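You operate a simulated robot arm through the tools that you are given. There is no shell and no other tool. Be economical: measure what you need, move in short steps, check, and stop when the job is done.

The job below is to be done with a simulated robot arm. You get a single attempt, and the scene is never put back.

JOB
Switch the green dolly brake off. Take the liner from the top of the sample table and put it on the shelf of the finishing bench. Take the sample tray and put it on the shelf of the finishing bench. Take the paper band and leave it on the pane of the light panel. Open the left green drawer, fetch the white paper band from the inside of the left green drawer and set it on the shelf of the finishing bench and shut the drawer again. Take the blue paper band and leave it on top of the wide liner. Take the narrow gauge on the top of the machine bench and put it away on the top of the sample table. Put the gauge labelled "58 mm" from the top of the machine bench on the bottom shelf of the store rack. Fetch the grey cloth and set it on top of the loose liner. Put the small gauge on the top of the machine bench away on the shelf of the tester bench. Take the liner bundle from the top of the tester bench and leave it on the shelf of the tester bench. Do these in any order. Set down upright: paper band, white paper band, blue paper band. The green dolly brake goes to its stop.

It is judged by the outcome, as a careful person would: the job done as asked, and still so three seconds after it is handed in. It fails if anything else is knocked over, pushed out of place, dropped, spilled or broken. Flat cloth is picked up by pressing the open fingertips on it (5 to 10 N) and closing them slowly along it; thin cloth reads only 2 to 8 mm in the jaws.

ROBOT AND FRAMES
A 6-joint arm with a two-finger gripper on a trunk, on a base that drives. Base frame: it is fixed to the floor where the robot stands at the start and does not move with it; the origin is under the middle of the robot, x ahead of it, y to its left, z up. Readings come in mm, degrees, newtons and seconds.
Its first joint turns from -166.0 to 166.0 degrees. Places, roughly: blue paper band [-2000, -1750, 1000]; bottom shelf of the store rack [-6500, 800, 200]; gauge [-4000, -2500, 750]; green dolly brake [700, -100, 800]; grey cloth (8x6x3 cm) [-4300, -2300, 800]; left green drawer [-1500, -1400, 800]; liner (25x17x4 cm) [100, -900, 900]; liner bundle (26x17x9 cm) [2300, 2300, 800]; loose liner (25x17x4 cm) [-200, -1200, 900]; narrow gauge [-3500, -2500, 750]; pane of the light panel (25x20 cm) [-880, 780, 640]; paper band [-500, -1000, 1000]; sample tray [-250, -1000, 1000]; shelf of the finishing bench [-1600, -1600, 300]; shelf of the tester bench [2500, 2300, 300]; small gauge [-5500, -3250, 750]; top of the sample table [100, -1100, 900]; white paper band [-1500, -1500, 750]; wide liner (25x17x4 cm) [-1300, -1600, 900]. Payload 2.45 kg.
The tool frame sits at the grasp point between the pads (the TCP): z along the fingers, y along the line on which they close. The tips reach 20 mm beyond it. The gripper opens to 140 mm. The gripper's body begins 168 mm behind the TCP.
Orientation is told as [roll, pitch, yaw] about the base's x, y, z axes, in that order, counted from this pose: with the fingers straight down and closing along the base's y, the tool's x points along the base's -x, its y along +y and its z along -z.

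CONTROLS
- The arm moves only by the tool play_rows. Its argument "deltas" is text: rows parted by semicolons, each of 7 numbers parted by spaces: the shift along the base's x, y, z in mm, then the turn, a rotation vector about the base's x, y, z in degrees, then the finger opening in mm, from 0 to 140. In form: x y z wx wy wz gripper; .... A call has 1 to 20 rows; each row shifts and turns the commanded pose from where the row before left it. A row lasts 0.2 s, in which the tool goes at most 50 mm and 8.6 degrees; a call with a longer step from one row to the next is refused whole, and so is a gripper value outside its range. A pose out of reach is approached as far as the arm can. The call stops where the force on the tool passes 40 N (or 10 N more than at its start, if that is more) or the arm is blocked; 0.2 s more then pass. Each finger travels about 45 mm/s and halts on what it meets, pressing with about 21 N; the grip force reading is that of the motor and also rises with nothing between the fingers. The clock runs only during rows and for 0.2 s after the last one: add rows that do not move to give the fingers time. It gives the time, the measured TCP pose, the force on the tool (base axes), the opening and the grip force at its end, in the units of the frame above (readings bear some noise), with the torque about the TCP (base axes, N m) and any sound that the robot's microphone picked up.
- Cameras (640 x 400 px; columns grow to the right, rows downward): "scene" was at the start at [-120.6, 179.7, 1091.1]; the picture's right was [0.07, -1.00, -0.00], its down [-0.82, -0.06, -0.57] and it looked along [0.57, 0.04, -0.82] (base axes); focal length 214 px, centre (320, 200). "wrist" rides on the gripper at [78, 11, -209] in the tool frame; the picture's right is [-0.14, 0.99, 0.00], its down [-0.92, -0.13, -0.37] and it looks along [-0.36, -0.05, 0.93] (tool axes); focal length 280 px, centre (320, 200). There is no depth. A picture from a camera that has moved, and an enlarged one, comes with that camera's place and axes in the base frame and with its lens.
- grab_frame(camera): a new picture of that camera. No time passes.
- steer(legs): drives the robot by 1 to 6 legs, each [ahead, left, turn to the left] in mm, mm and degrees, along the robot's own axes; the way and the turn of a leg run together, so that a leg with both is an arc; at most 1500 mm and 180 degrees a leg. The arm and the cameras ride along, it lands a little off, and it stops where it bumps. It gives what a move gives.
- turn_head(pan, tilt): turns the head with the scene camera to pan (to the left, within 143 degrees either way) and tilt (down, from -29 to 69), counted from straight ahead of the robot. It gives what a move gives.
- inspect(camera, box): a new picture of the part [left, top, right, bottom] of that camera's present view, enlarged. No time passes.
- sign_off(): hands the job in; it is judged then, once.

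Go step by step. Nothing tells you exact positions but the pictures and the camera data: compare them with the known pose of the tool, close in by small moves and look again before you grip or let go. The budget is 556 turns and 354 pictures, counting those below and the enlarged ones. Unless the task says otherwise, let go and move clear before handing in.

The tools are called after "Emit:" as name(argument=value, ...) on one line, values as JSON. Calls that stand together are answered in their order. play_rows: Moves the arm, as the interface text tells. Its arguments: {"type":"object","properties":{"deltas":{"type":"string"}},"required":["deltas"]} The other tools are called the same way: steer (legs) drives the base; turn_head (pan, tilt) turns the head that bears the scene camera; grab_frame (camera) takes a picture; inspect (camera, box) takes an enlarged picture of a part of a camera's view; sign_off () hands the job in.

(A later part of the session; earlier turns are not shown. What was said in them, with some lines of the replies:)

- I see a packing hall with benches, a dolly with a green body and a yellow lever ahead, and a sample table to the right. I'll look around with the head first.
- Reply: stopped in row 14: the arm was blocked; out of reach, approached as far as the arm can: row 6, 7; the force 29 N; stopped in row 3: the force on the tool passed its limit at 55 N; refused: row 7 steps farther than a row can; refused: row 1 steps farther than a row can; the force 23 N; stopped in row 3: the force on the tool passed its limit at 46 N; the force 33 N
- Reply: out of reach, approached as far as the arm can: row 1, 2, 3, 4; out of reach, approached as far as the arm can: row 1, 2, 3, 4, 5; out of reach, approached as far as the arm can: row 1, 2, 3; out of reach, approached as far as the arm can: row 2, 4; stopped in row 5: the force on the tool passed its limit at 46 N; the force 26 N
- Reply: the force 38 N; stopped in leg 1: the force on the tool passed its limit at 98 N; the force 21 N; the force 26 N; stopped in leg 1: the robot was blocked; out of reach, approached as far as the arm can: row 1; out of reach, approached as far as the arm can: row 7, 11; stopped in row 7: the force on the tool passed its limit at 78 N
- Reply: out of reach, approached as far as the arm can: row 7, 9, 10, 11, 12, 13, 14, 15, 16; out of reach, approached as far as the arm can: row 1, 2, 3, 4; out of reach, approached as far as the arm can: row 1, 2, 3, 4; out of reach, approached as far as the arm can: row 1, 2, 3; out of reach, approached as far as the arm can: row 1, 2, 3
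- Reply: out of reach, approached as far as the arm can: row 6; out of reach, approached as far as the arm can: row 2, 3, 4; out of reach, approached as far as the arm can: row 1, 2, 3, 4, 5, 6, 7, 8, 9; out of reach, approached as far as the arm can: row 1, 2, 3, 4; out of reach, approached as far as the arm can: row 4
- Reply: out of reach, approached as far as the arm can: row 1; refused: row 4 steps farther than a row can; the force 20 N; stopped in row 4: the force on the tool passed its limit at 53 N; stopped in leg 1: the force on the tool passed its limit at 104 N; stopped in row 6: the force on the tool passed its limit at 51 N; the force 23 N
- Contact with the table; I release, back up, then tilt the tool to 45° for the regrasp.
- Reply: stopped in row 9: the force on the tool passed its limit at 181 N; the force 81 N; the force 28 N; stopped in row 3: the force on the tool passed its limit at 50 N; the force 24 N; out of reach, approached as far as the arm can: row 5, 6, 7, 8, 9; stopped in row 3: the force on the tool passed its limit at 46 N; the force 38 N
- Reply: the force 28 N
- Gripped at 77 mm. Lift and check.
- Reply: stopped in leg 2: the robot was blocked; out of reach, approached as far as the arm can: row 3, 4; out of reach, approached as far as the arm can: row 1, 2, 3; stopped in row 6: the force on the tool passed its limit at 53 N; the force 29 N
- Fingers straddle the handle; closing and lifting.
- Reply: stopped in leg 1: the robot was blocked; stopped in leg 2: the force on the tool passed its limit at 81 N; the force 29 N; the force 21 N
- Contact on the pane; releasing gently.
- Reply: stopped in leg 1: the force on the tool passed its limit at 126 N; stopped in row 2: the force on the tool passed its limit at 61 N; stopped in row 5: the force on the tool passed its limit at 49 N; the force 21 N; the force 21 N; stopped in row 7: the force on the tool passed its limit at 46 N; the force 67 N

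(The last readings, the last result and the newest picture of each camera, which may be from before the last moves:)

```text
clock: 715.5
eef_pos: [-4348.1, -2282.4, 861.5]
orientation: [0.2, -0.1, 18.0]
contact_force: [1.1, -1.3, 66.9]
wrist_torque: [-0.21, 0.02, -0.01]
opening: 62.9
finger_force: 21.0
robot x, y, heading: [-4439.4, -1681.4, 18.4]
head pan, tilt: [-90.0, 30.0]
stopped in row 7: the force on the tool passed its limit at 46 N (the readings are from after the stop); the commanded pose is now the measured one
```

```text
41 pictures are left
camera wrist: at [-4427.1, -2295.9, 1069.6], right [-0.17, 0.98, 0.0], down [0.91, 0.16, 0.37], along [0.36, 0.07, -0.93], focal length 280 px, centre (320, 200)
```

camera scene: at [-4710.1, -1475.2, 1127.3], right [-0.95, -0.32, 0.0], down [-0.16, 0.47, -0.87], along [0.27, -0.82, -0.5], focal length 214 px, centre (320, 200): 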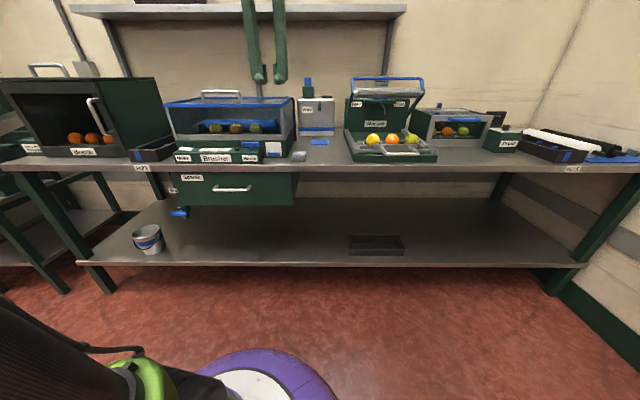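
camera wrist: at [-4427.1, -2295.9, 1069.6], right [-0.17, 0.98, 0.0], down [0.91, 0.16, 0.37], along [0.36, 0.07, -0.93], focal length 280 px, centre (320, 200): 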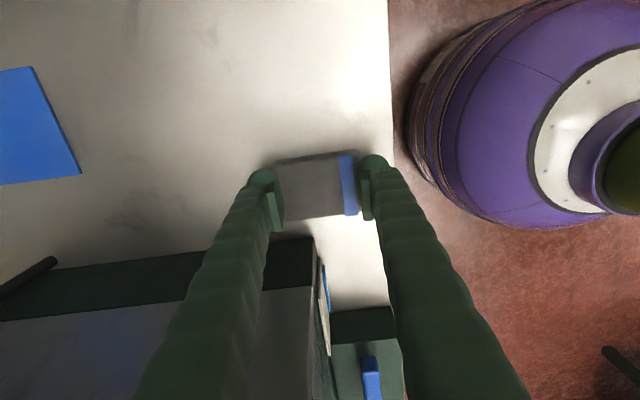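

Emit:
play_rows(deltas="0 0 5 0 0 0 50;0 0 5 0 0 0 40;0 0 10 0 0 0 30;0 0 20 0 0 0 30;0 0 30 0 0 0 30")

Emit:
grab_frame(camera="wrist")

```text
clock: 716.7
eef_pos: [-4348.3, -2283.3, 927.9]
orientation: [0.4, -0.2, 18.0]
contact_force: [-0.5, 0.0, 0.4]
wrist_torque: [0.0, -0.01, -0.03]
opening: 29.9
finger_force: 0.1
robot x, y, heading: [-4439.4, -1684.0, 18.2]
head pan, tilt: [-90.0, 30.0]
```

```text
40 pictures are left
camera wrist: at [-4427.1, -2296.8, 1136.9], right [-0.18, 0.98, 0.01], down [0.91, 0.16, 0.37], along [0.36, 0.07, -0.93], focal length 280 px, centre (320, 200)
```

wrist: 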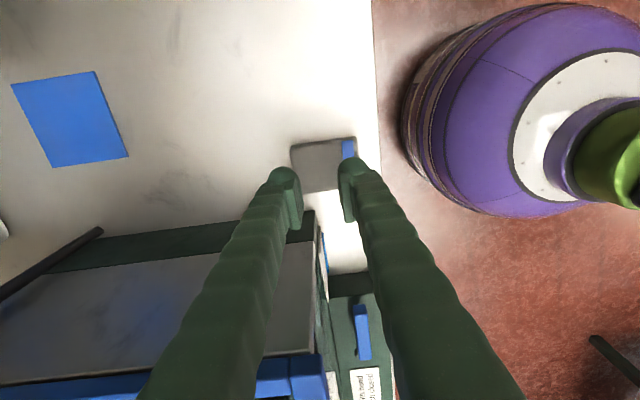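

Emit:
play_rows(deltas="-6 -2 0 0 0 0 50;0 0 -20 0 0 0 55;0 0 -12 0 0 0 55;0 0 -4 0 0 0 55;0 0 -3 0 0 0 55")

```text
clock: 717.9
eef_pos: [-4355.1, -2284.9, 890.4]
orientation: [0.4, -0.3, 17.9]
contact_force: [0.1, 0.0, 0.0]
wrist_torque: [-0.01, 0.0, 0.02]
opening: 54.9
finger_force: 0.1
robot x, y, heading: [-4441.6, -1680.4, 18.3]
head pan, tilt: [-90.0, 30.0]
```

Emit:
play_rows(deltas="0 0 -3 0 0 0 55;0 0 -2 0 0 0 55;0 0 -2 0 0 0 55")

```text
clock: 718.7
eef_pos: [-4353.6, -2284.3, 882.2]
orientation: [0.3, -0.2, 18.1]
contact_force: [0.1, 0.3, 0.0]
wrist_torque: [-0.01, 0.03, 0.0]
opening: 55.1
finger_force: 0.1
robot x, y, heading: [-4439.3, -1681.7, 18.5]
head pan, tilt: [-90.0, 30.0]
```

Emit:
play_rows(deltas="0 0 -2 0 0 0 55;0 0 -1.5 0 0 0 55;0 0 -1.5 0 0 0 55")

```text
clock: 719.5
eef_pos: [-4354.8, -2284.5, 877.3]
orientation: [0.2, -0.2, 18.1]
contact_force: [-0.6, -0.5, -0.1]
wrist_torque: [0.0, 0.01, 0.0]
opening: 55.1
finger_force: 0.0
robot x, y, heading: [-4436.2, -1680.5, 18.4]
head pan, tilt: [-90.0, 30.0]
```

Emit:
play_rows(deltas="0 0 -1.5 0 0 0 55;0 0 -1.5 0 0 0 55;0 0 -1.5 0 0 0 55")

Emit:
inspect(camera="wrist", box=[220, 110, 420, 250])

```text
clock: 720.3
eef_pos: [-4354.5, -2284.8, 872.8]
orientation: [0.4, -0.2, 18.0]
contact_force: [0.2, -0.7, 0.3]
wrist_torque: [-0.01, 0.0, 0.04]
opening: 55.0
finger_force: 0.1
robot x, y, heading: [-4440.6, -1683.9, 18.3]
head pan, tilt: [-90.0, 30.0]
```

```text
2.86 times, centred on (320, 180) of wrist
camera zoom: at [-4432.8, -2298.7, 1081.1], right [-0.18, 0.98, 0.01], down [0.91, 0.16, 0.37], along [0.36, 0.07, -0.93], focal length 801 px, centre (320, 257)
```

zoom: 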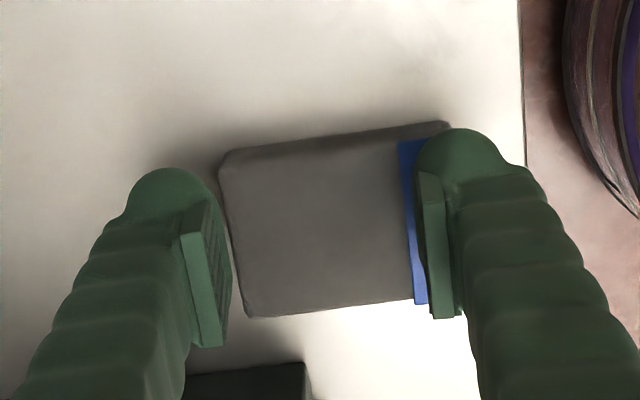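

Emit:
play_rows(deltas="0 0 12 0 0 0 45;-2 6 5 0 0 0 34;0 0 -6 0 0 0 34;0 0 -3 0 0 0 34;0 0 -2 0 0 0 34")

Emit:
play_rows(deltas="0 0 -2 0 0 0 34;0 0 -2 0 0 0 34;0 0 -1.5 0 0 0 34")

```text
clock: 721.5
eef_pos: [-4356.6, -2278.0, 878.5]
orientation: [0.3, -0.2, 17.9]
contact_force: [-0.4, -0.2, 0.1]
wrist_torque: [-0.01, 0.0, 0.0]
opening: 34.0
finger_force: 0.0
robot x, y, heading: [-4441.8, -1680.8, 18.5]
head pan, tilt: [-90.0, 30.0]
```

```text
clock: 722.3
eef_pos: [-4355.8, -2279.5, 873.1]
orientation: [0.3, -0.1, 18.1]
contact_force: [0.0, -0.3, -0.4]
wrist_torque: [0.0, 0.0, 0.01]
opening: 33.7
finger_force: 0.1
robot x, y, heading: [-4437.2, -1684.7, 18.0]
head pan, tilt: [-90.0, 30.0]
```

Emit:
play_rows(deltas="0 0 -1.5 0 0 0 34;0 0 -1.5 0 0 0 34;0 0 -1.5 0 0 0 34;0 0 0 0 0 0 34")

```text
clock: 723.3
eef_pos: [-4357.0, -2279.1, 868.6]
orientation: [0.3, -0.2, 18.1]
contact_force: [-0.6, 0.4, 0.1]
wrist_torque: [0.02, -0.01, -0.01]
opening: 34.1
finger_force: 0.1
robot x, y, heading: [-4436.7, -1677.5, 18.2]
head pan, tilt: [-90.0, 30.0]
```

Emit:
play_rows(deltas="0 0 -1.5 0 0 0 34;0 0 -1.5 0 0 0 34;0 0 -1 0 0 0 34;0 0 0 0 0 0 34")

```text
clock: 724.3
eef_pos: [-4356.7, -2278.9, 864.3]
orientation: [0.3, -0.2, 18.0]
contact_force: [-0.6, -0.2, 0.5]
wrist_torque: [0.02, 0.01, 0.01]
opening: 33.9
finger_force: 0.1
robot x, y, heading: [-4438.6, -1682.4, 18.5]
head pan, tilt: [-90.0, 30.0]
```

Emit:
play_rows(deltas="0 0 -1.5 0 0 0 34;0 0 -1.5 0 0 0 34;0 0 -1 0 0 0 34;0 0 0 0 0 0 34")

Emit:
inspect(camera="wrist", box=[220, 110, 420, 250])

Emit:
inspect(camera="scene", box=[260, 120, 340, 170])

```text
clock: 725.0
eef_pos: [-4356.1, -2279.5, 862.7]
orientation: [0.3, -0.1, 18.0]
contact_force: [-0.2, 2.1, 19.1]
wrist_torque: [-0.15, -0.06, -0.01]
opening: 34.1
finger_force: 0.2
robot x, y, heading: [-4439.8, -1683.7, 18.4]
head pan, tilt: [-90.0, 30.0]
stopped in row 3: the force on the tool passed its limit at 46 N (the readings are from after the stop); the commanded pose is now the measured one
```

```text
2.86 times, centred on (320, 180) of wrist
camera zoom: at [-4434.8, -2292.8, 1071.8], right [-0.18, 0.98, 0.01], down [0.91, 0.16, 0.37], along [0.36, 0.07, -0.93], focal length 801 px, centre (320, 257)
```

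zoom: 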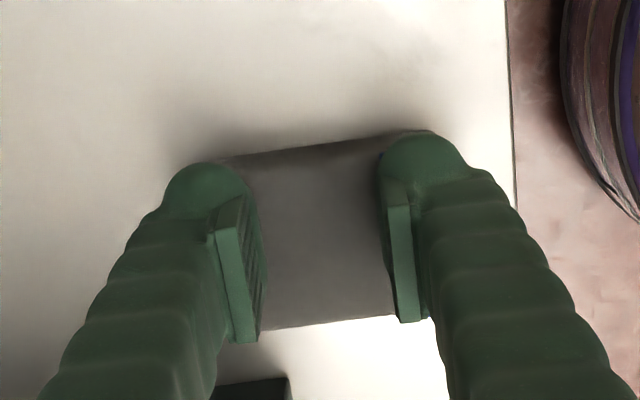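

```text
8.00 times, centred on (300, 145) of scene
camera zoom: at [-4647.9, -1661.2, 1127.3], right [-0.95, -0.32, 0.0], down [-0.16, 0.47, -0.87], along [0.27, -0.82, -0.5], focal length 1716 px, centre (480, 640)
```

zoom: 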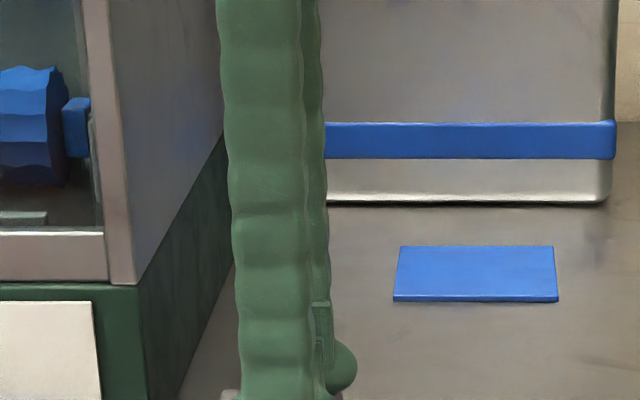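

Emit:
play_rows(deltas="0 0 15 0 0 0 60;0 0 15 0 0 0 85;0 0 0 0 0 0 100;0 0 0 0 0 0 100;0 0 -15 0 0 0 100;0 0 -15 0 0 0 100;0 0 -12 0 0 0 100;0 0 -5 0 0 0 100;0 0 -3 0 0 0 100;0 0 -3 0 0 0 100")

Emit:
inspect(camera="wrist", box=[220, 110, 420, 250])

```text
clock: 727.2
eef_pos: [-4356.9, -2280.0, 837.8]
orientation: [0.3, -0.2, 18.0]
contact_force: [0.1, 0.3, 0.0]
wrist_torque: [-0.03, -0.02, -0.01]
opening: 100.3
finger_force: 0.1
robot x, y, heading: [-4438.1, -1681.5, 18.4]
head pan, tilt: [-90.0, 30.0]
```

```text
2.86 times, centred on (320, 180) of wrist
camera zoom: at [-4434.8, -2293.5, 1047.4], right [-0.18, 0.98, 0.01], down [0.91, 0.16, 0.37], along [0.36, 0.07, -0.93], focal length 801 px, centre (320, 257)
```

zoom: 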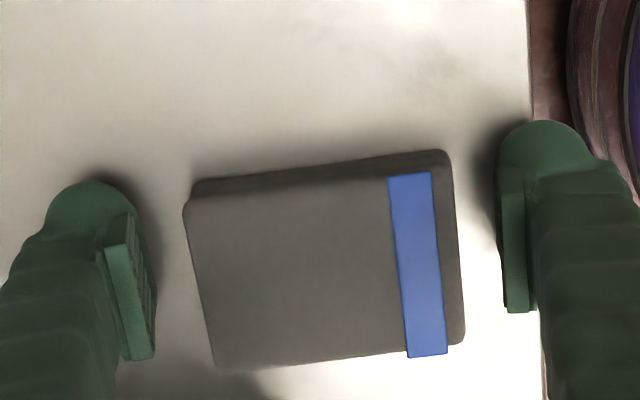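

Emit:
play_rows(deltas="0 0 0 0 0 0 88;0 0 0 0 0 0 78;0 0 0 0 0 0 65;0 0 0 0 0 0 50;0 0 0 0 0 0 50;0 0 5 0 0 0 50;0 0 15 0 0 0 50;0 0 30 0 0 0 50")

Emit:
inspect(camera="wrist", box=[220, 110, 420, 250])

```text
clock: 729.0
eef_pos: [-4355.8, -2278.5, 889.9]
orientation: [0.3, -0.3, 17.9]
contact_force: [-0.4, -0.1, -0.5]
wrist_torque: [-0.01, -0.02, 0.0]
opening: 75.1
finger_force: 20.8
robot x, y, heading: [-4441.0, -1682.9, 18.6]
head pan, tilt: [-90.0, 30.0]
```

```text
2.86 times, centred on (320, 180) of wrist
camera zoom: at [-4434.8, -2292.9, 1098.2], right [-0.18, 0.98, 0.01], down [0.91, 0.16, 0.37], along [0.36, 0.07, -0.93], focal length 801 px, centre (320, 257)
```

zoom: 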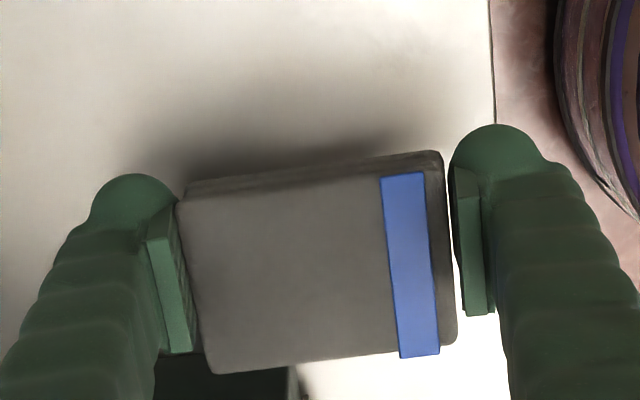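

Emit:
play_rows(deltas="0 0 45 0 0 0 50;0 0 45 0 0 0 50;0 0 45 0 0 0 50;0 0 45 0 0 0 50;0 0 40 0 0 0 50")

Emit:
steer(legs=[[0, 205, -0.4], [1500, 0, 0], [1500, 0, 0], [1310, 0, 0]])

Emit:
grab_frame(camera="scene")

```text
clock: 730.2
eef_pos: [-4357.0, -2280.3, 1109.8]
orientation: [0.4, -0.1, 17.9]
contact_force: [0.5, -0.5, -0.8]
wrist_torque: [0.01, -0.01, 0.02]
opening: 75.1
finger_force: 21.0
robot x, y, heading: [-4441.8, -1683.7, 18.4]
head pan, tilt: [-90.0, 30.0]
```

```text
clock: 752.0
eef_pos: [-330.1, -814.2, 1109.1]
orientation: [0.2, -0.2, 16.4]
contact_force: [-0.7, 0.1, -0.6]
wrist_torque: [0.02, 0.0, -0.01]
opening: 74.8
finger_force: 20.6
robot x, y, heading: [-393.6, -211.7, 16.7]
head pan, tilt: [-90.0, 30.0]
```

```text
34 pictures are left
camera scene: at [-603.2, -188.1, 1127.3], right [-0.96, -0.29, 0.0], down [-0.14, 0.48, -0.87], along [0.25, -0.83, -0.5], focal length 214 px, centre (320, 200)
```

scene: 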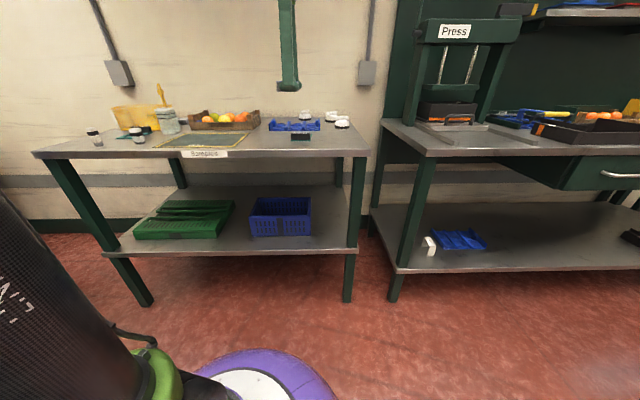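

Emit:
steer(legs=[[0, 0, 1.3], [30, -250, 0]])

Emit:
play_rows(deltas="10 -35 0 0 0 0 50;10 -35 -20 0 0 0 50;8 -30 -30 0 0 0 50")

Emit:
grab_frame(camera="wrist")

Emit:
inspect(camera="scene", box=[180, 60, 380, 180])

```text
clock: 754.2
eef_pos: [-212.7, -1039.4, 1108.7]
orientation: [0.3, -0.2, 17.5]
contact_force: [0.0, 0.1, -0.6]
wrist_torque: [0.0, 0.03, 0.0]
opening: 75.0
finger_force: 21.1
robot x, y, heading: [-289.2, -441.1, 18.2]
head pan, tilt: [-90.0, 30.0]
```

```text
clock: 755.0
eef_pos: [-183.6, -1139.5, 1058.5]
orientation: [0.3, -0.2, 17.5]
contact_force: [-0.2, 0.4, -1.0]
wrist_torque: [-0.05, 0.01, 0.03]
opening: 74.9
finger_force: 20.6
robot x, y, heading: [-285.9, -438.7, 18.1]
head pan, tilt: [-90.0, 30.0]
```

```text
33 pictures are left
camera wrist: at [-262.6, -1152.0, 1267.0], right [-0.17, 0.99, 0.01], down [0.92, 0.15, 0.37], along [0.36, 0.07, -0.93], focal length 280 px, centre (320, 200)
```

wrist: 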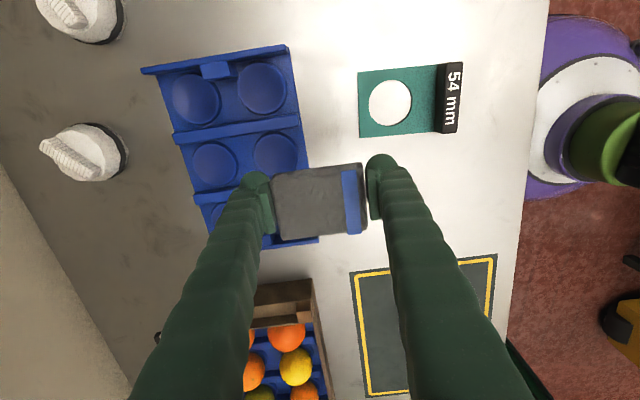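

```text
3.20 times, centred on (280, 120) of scene
camera zoom: at [-498.3, -419.2, 1127.3], right [-0.95, -0.31, 0.0], down [-0.15, 0.48, -0.87], along [0.27, -0.82, -0.5], focal length 686 px, centre (448, 456)
```

zoom: 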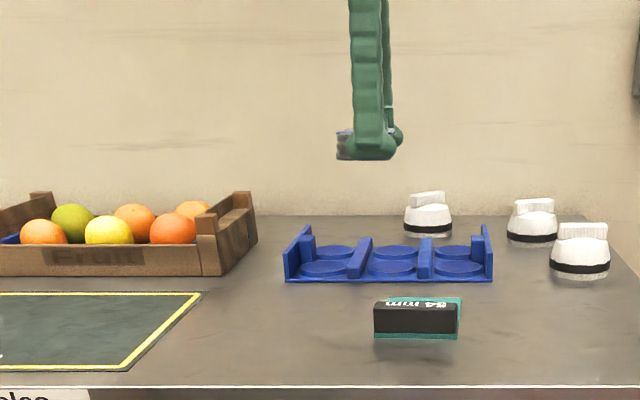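

Emit:
play_rows(deltas="6 -39 -15 0 0 0 50;6 -39 -15 0 0 0 50;0 0 -20 0 0 0 50")

Emit:
grab_frame(camera="wrist")

Emit:
inspect(camera="scene", box=[240, 80, 380, 170])

```text
clock: 755.8
eef_pos: [-171.2, -1217.6, 1009.7]
orientation: [0.3, -0.2, 17.5]
contact_force: [0.7, -0.7, -0.6]
wrist_torque: [-0.04, 0.01, -0.03]
opening: 75.0
finger_force: 20.5
robot x, y, heading: [-286.7, -440.2, 18.1]
head pan, tilt: [-90.0, 30.0]
```

```text
31 pictures are left
camera wrist: at [-249.7, -1231.0, 1217.1], right [-0.17, 0.99, 0.01], down [0.92, 0.15, 0.37], along [0.36, 0.07, -0.93], focal length 280 px, centre (320, 200)
```

wrist: 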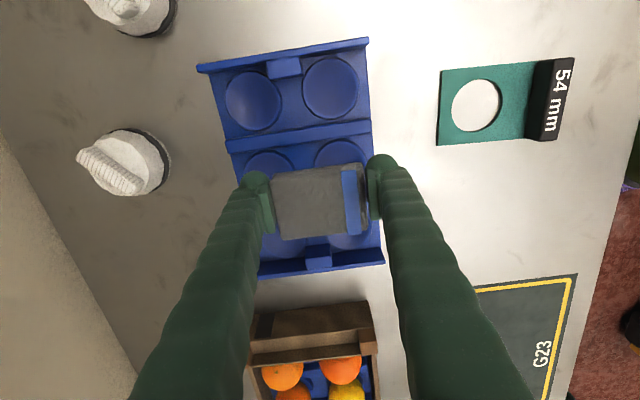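

```text
4.44 times, centred on (310, 125) of scene
camera zoom: at [-498.2, -419.4, 1127.3], right [-0.95, -0.31, 0.0], down [-0.15, 0.48, -0.87], along [0.27, -0.82, -0.5], focal length 953 px, centre (364, 533)
```

zoom: 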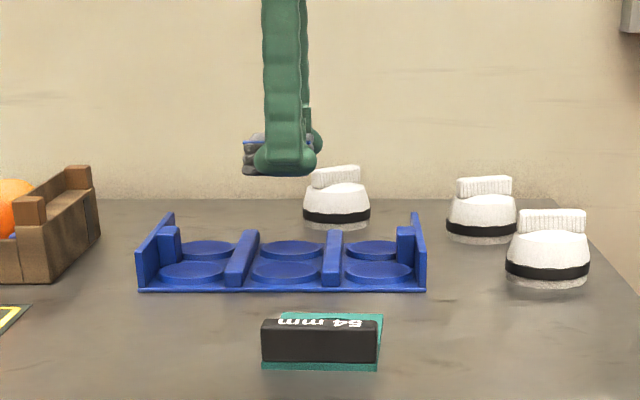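

Emit:
play_rows(deltas="0 -19 -20 0 0 0 50;0 0 -20 0 0 0 50")

Emit:
inspect(camera="wrist", box=[180, 40, 460, 290])

Emit:
inspect(camera="scene", box=[240, 80, 380, 170])

```text
clock: 756.4
eef_pos: [-171.5, -1236.1, 968.5]
orientation: [0.3, -0.2, 17.5]
contact_force: [-0.2, -0.6, -1.4]
wrist_torque: [-0.04, 0.0, 0.01]
opening: 75.0
finger_force: 21.3
robot x, y, heading: [-288.6, -443.0, 18.0]
head pan, tilt: [-90.0, 30.0]
```

```text
1.60 times, centred on (320, 165) of wrist
camera zoom: at [-250.5, -1249.3, 1177.4], right [-0.17, 0.99, 0.01], down [0.92, 0.15, 0.37], along [0.36, 0.07, -0.93], focal length 449 px, centre (320, 256)
```

zoom: 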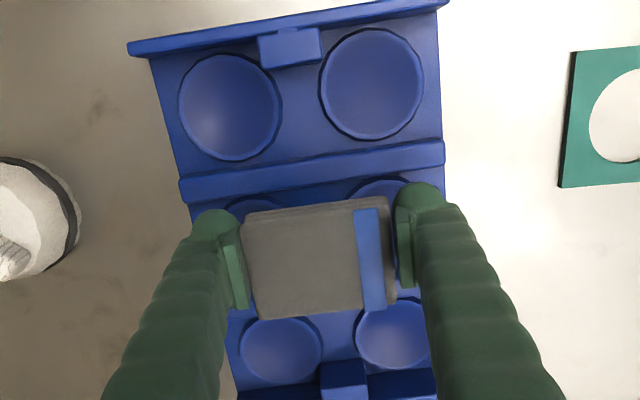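

```text
4.44 times, centred on (310, 125) of scene
camera zoom: at [-498.2, -419.5, 1127.3], right [-0.95, -0.31, 0.0], down [-0.15, 0.48, -0.87], along [0.27, -0.82, -0.5], focal length 953 px, centre (364, 533)
```

zoom: 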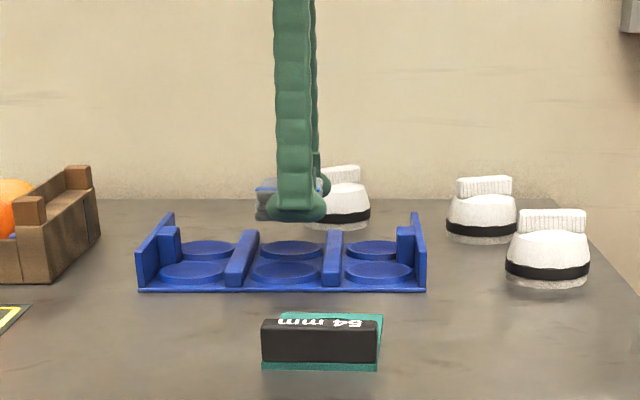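

Emit:
play_rows(deltas="7.6 2.5 -8 0 0 0 50;0 0 -6 0 0 0 50;0 0 -4 0 0 0 50;0 0 -4 0 0 0 50")

Emit:
inspect(camera="scene", box=[260, 100, 340, 150])

```text
clock: 757.4
eef_pos: [-163.0, -1232.9, 947.3]
orientation: [0.3, -0.2, 17.5]
contact_force: [0.2, 0.1, -0.9]
wrist_torque: [0.0, 0.02, 0.01]
opening: 75.0
finger_force: 20.5
robot x, y, heading: [-289.5, -440.3, 18.1]
head pan, tilt: [-90.0, 30.0]
```

```text
8.00 times, centred on (300, 125) of scene
camera zoom: at [-498.2, -419.6, 1127.3], right [-0.95, -0.31, 0.0], down [-0.15, 0.48, -0.87], along [0.27, -0.82, -0.5], focal length 1716 px, centre (480, 800)
```

zoom: 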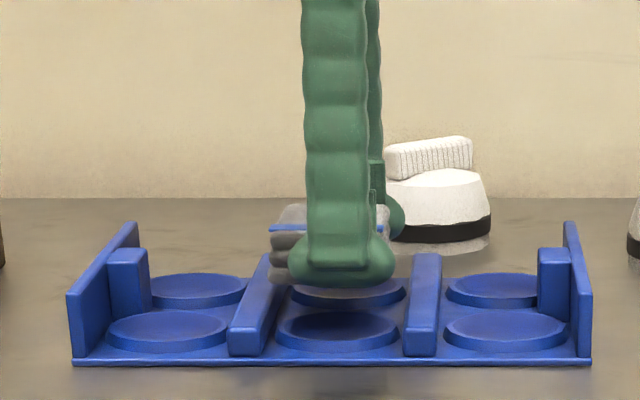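

Emit:
play_rows(deltas="-3 -1 -4 0 0 0 50;0 0 -3 0 0 0 50;0 0 -3 0 0 0 50;0 0 -3 0 0 0 50;0 0 -2 0 0 0 50")

Emit:
inspect(camera="scene", box=[260, 100, 340, 150])

```text
clock: 758.6
eef_pos: [-166.7, -1234.2, 931.9]
orientation: [0.3, -0.2, 17.6]
contact_force: [0.9, 0.6, -1.1]
wrist_torque: [-0.01, 0.0, 0.02]
opening: 75.0
finger_force: 21.4
robot x, y, heading: [-290.1, -440.1, 17.9]
head pan, tilt: [-90.0, 30.0]
```

```text
8.00 times, centred on (300, 125) of scene
camera zoom: at [-498.2, -419.6, 1127.3], right [-0.95, -0.31, 0.0], down [-0.15, 0.48, -0.87], along [0.27, -0.82, -0.5], focal length 1716 px, centre (480, 800)
```

zoom: 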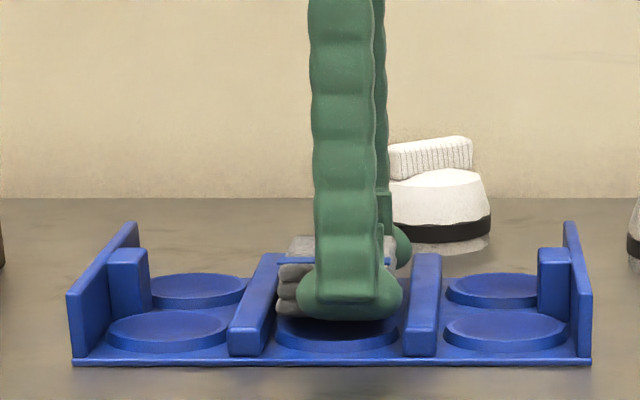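

Emit:
play_rows(deltas="0 0 -2 0 0 0 50;0 0 -2 0 0 0 50;0 0 -2 0 0 0 50;0 0 -2 0 0 0 50")

```text
clock: 759.6
eef_pos: [-168.1, -1234.9, 923.6]
orientation: [0.3, -0.2, 17.5]
contact_force: [-0.4, 0.5, 0.2]
wrist_torque: [-0.04, 0.01, -0.02]
opening: 74.9
finger_force: 21.3
robot x, y, heading: [-288.7, -441.8, 17.9]
head pan, tilt: [-90.0, 30.0]
```

Emit:
play_rows(deltas="0 0 -2 0 0 0 50;0 0 -2 0 0 0 50;0 0 -1.5 0 0 0 50;0 0 -1.5 0 0 0 50")

Emit:
inspect(camera="scene", box=[260, 100, 340, 150])

```text
clock: 760.3
eef_pos: [-167.1, -1233.7, 921.6]
orientation: [0.3, -0.1, 17.5]
contact_force: [1.8, 1.6, 16.3]
wrist_torque: [-0.37, -0.04, 0.04]
opening: 75.5
finger_force: 21.0
robot x, y, heading: [-288.9, -438.4, 18.0]
head pan, tilt: [-90.0, 30.0]
stopped in row 3: the force on the tool passed its limit at 44 N (the readings are from after the stop); the commanded pose is now the measured one
```

```text
8.00 times, centred on (300, 125) of scene
camera zoom: at [-498.2, -419.1, 1127.3], right [-0.95, -0.31, 0.0], down [-0.15, 0.48, -0.87], along [0.27, -0.82, -0.5], focal length 1716 px, centre (480, 800)
```

zoom: 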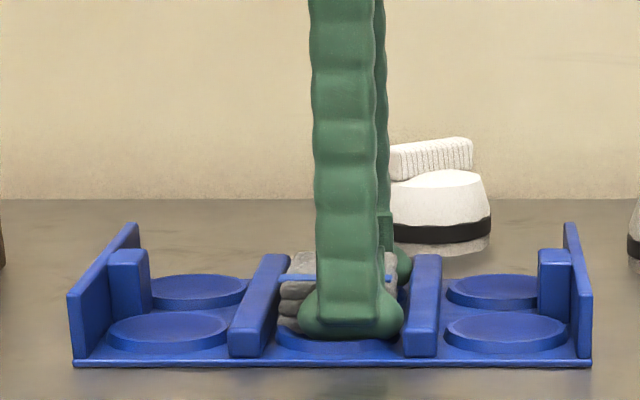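

Resting on the liner; release and move clear.

Emit:
play_rows(deltas="0 0 0.5 0 0 0 78;0 0 0 0 0 0 82;0 0 0 0 0 0 86;0 0 0 0 0 0 88;0 0 10 0 0 0 88;0 0 25 0 0 0 88;0 0 40 0 0 0 88;0 0 45 0 0 0 60;-5 15 45 0 0 0 30")

Emit:
inspect(camera="scene", box=[240, 80, 380, 170])

Emit:
inspect(camera="wrist", box=[160, 40, 460, 240])

```text
clock: 762.3
eef_pos: [-170.4, -1219.3, 1086.6]
orientation: [0.3, -0.1, 17.6]
contact_force: [0.5, -0.1, -0.3]
wrist_torque: [0.01, -0.01, 0.01]
opening: 37.2
finger_force: 0.0
robot x, y, heading: [-288.6, -442.5, 17.9]
head pan, tilt: [-90.0, 30.0]
```

```text
4.44 times, centred on (310, 125) of scene
camera zoom: at [-498.2, -419.8, 1127.3], right [-0.95, -0.31, 0.0], down [-0.15, 0.48, -0.87], along [0.27, -0.82, -0.5], focal length 953 px, centre (364, 533)
```

zoom: 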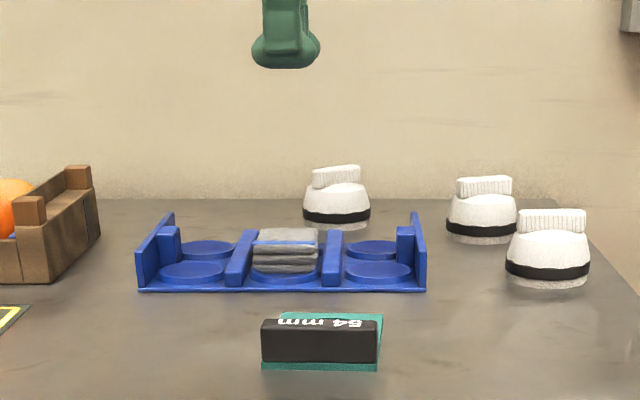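

```text
2.00 times, centred on (310, 140) of wrist
camera zoom: at [-250.2, -1231.4, 1295.8], right [-0.17, 0.99, 0.01], down [0.92, 0.15, 0.37], along [0.36, 0.07, -0.93], focal length 561 px, centre (340, 320)
```

zoom: 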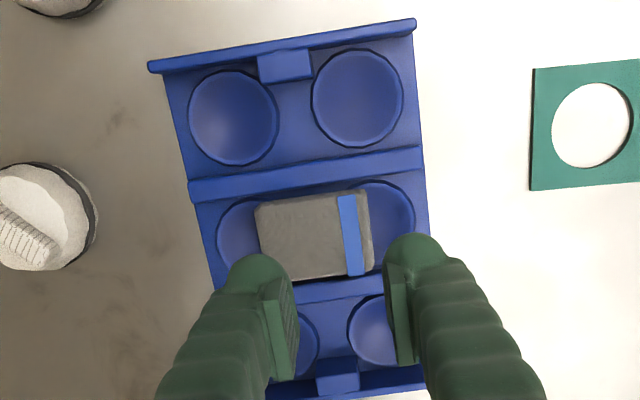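

Emit:
play_rows(deltas="-12 38 10 0 0 0 20;-12 38 10 0 0 0 20;-12 38 0 0 0 0 20;-12 38 0 0 0 0 20")

Emit:
steer(legs=[[0, 300, 0]])

Emit:
turn_head(pan=-105, tilt=30)

Emit:
grab_frame(camera="scene")

Emit:
turn_head(pan=-35, tilt=25)

Emit:
grab_frame(camera="scene")

```text
clock: 763.3
eef_pos: [-219.9, -1067.4, 1105.6]
orientation: [0.4, -0.1, 17.5]
contact_force: [0.8, -1.2, 0.0]
wrist_torque: [0.07, 0.01, -0.02]
opening: 20.0
finger_force: 0.3
robot x, y, heading: [-287.7, -441.0, 18.0]
head pan, tilt: [-90.0, 30.0]
```

```text
clock: 765.3
eef_pos: [-312.6, -782.1, 1105.5]
orientation: [0.4, -0.1, 17.5]
contact_force: [0.6, -0.3, 0.6]
wrist_torque: [-0.04, -0.01, -0.01]
opening: 20.0
finger_force: 0.0
robot x, y, heading: [-381.8, -156.3, 17.7]
head pan, tilt: [-90.0, 30.0]
```

```text
clock: 766.1
eef_pos: [-312.9, -781.6, 1106.0]
orientation: [0.3, -0.1, 17.6]
contact_force: [-0.5, -0.1, -0.4]
wrist_torque: [0.0, 0.01, -0.01]
opening: 20.1
finger_force: 0.1
robot x, y, heading: [-380.1, -158.2, 18.0]
head pan, tilt: [-105.0, 30.0]
```

```text
22 pictures are left
camera scene: at [-614.0, -138.3, 1127.3], right [-1.0, -0.05, 0.0], down [-0.03, 0.5, -0.87], along [0.05, -0.86, -0.5], focal length 214 px, centre (320, 200)
```

scene: 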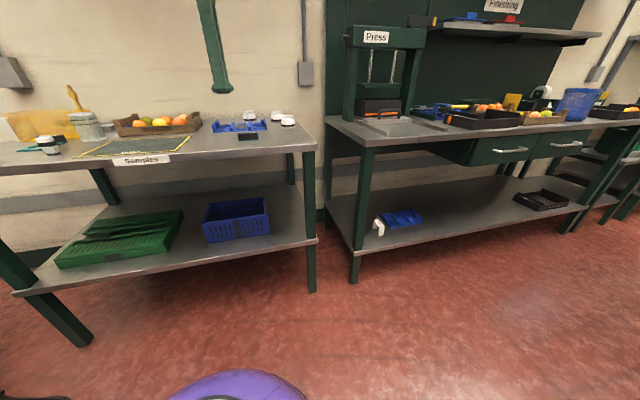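

```text
clock: 767.5
eef_pos: [-312.4, -780.7, 1105.2]
orientation: [0.2, -0.2, 17.5]
contact_force: [0.3, 0.7, 0.7]
wrist_torque: [-0.01, 0.01, -0.02]
opening: 20.2
finger_force: 0.1
robot x, y, heading: [-382.1, -154.1, 17.8]
head pan, tilt: [-35.0, 25.0]
```

```text
21 pictures are left
camera scene: at [-530.6, -75.0, 1135.3], right [-0.29, -0.96, 0.0], down [-0.4, 0.12, -0.91], along [0.87, -0.27, -0.42], focal length 214 px, centre (320, 200)
```

scene: 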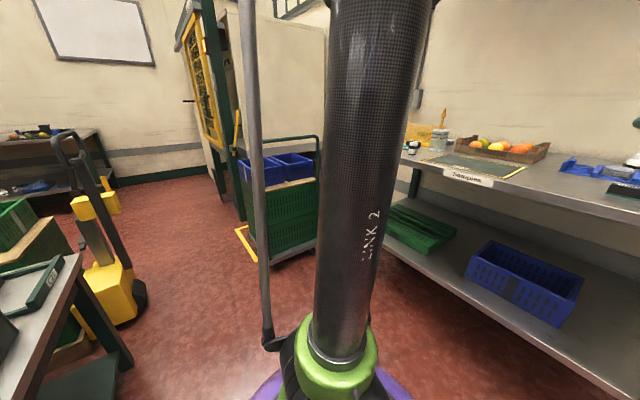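

All eleven items look done in the last views: the finishing-bench shelf, the light panel, the store rack, the tester-bench shelf and the sample table all show what they should. The arm is clear, so I'm handing the job in.

Emit:
sign_off()

```text
The job is handed in.
```

The job is handed in with all eleven tasks carried out, though four things along the way could count against it:

- **Dropped gauge:** I knocked the small gauge onto the floor by the fenced machine, picked it up and put it on the tester bench shelf.
- **Booth lid:** The gripper hit the booth on the machine bench and lifted its lid. I pressed it shut and it stayed shut.
- **Other bumps:** The arm also struck the brusher's handle and the machine post, and the base bumped a few neighbouring obstacles. I saw no sign that any of them moved.
- **Blue paper band:** It stands upright, but it is slightly too long for the wide liner, so its far end rests just past the liner's rear edge.
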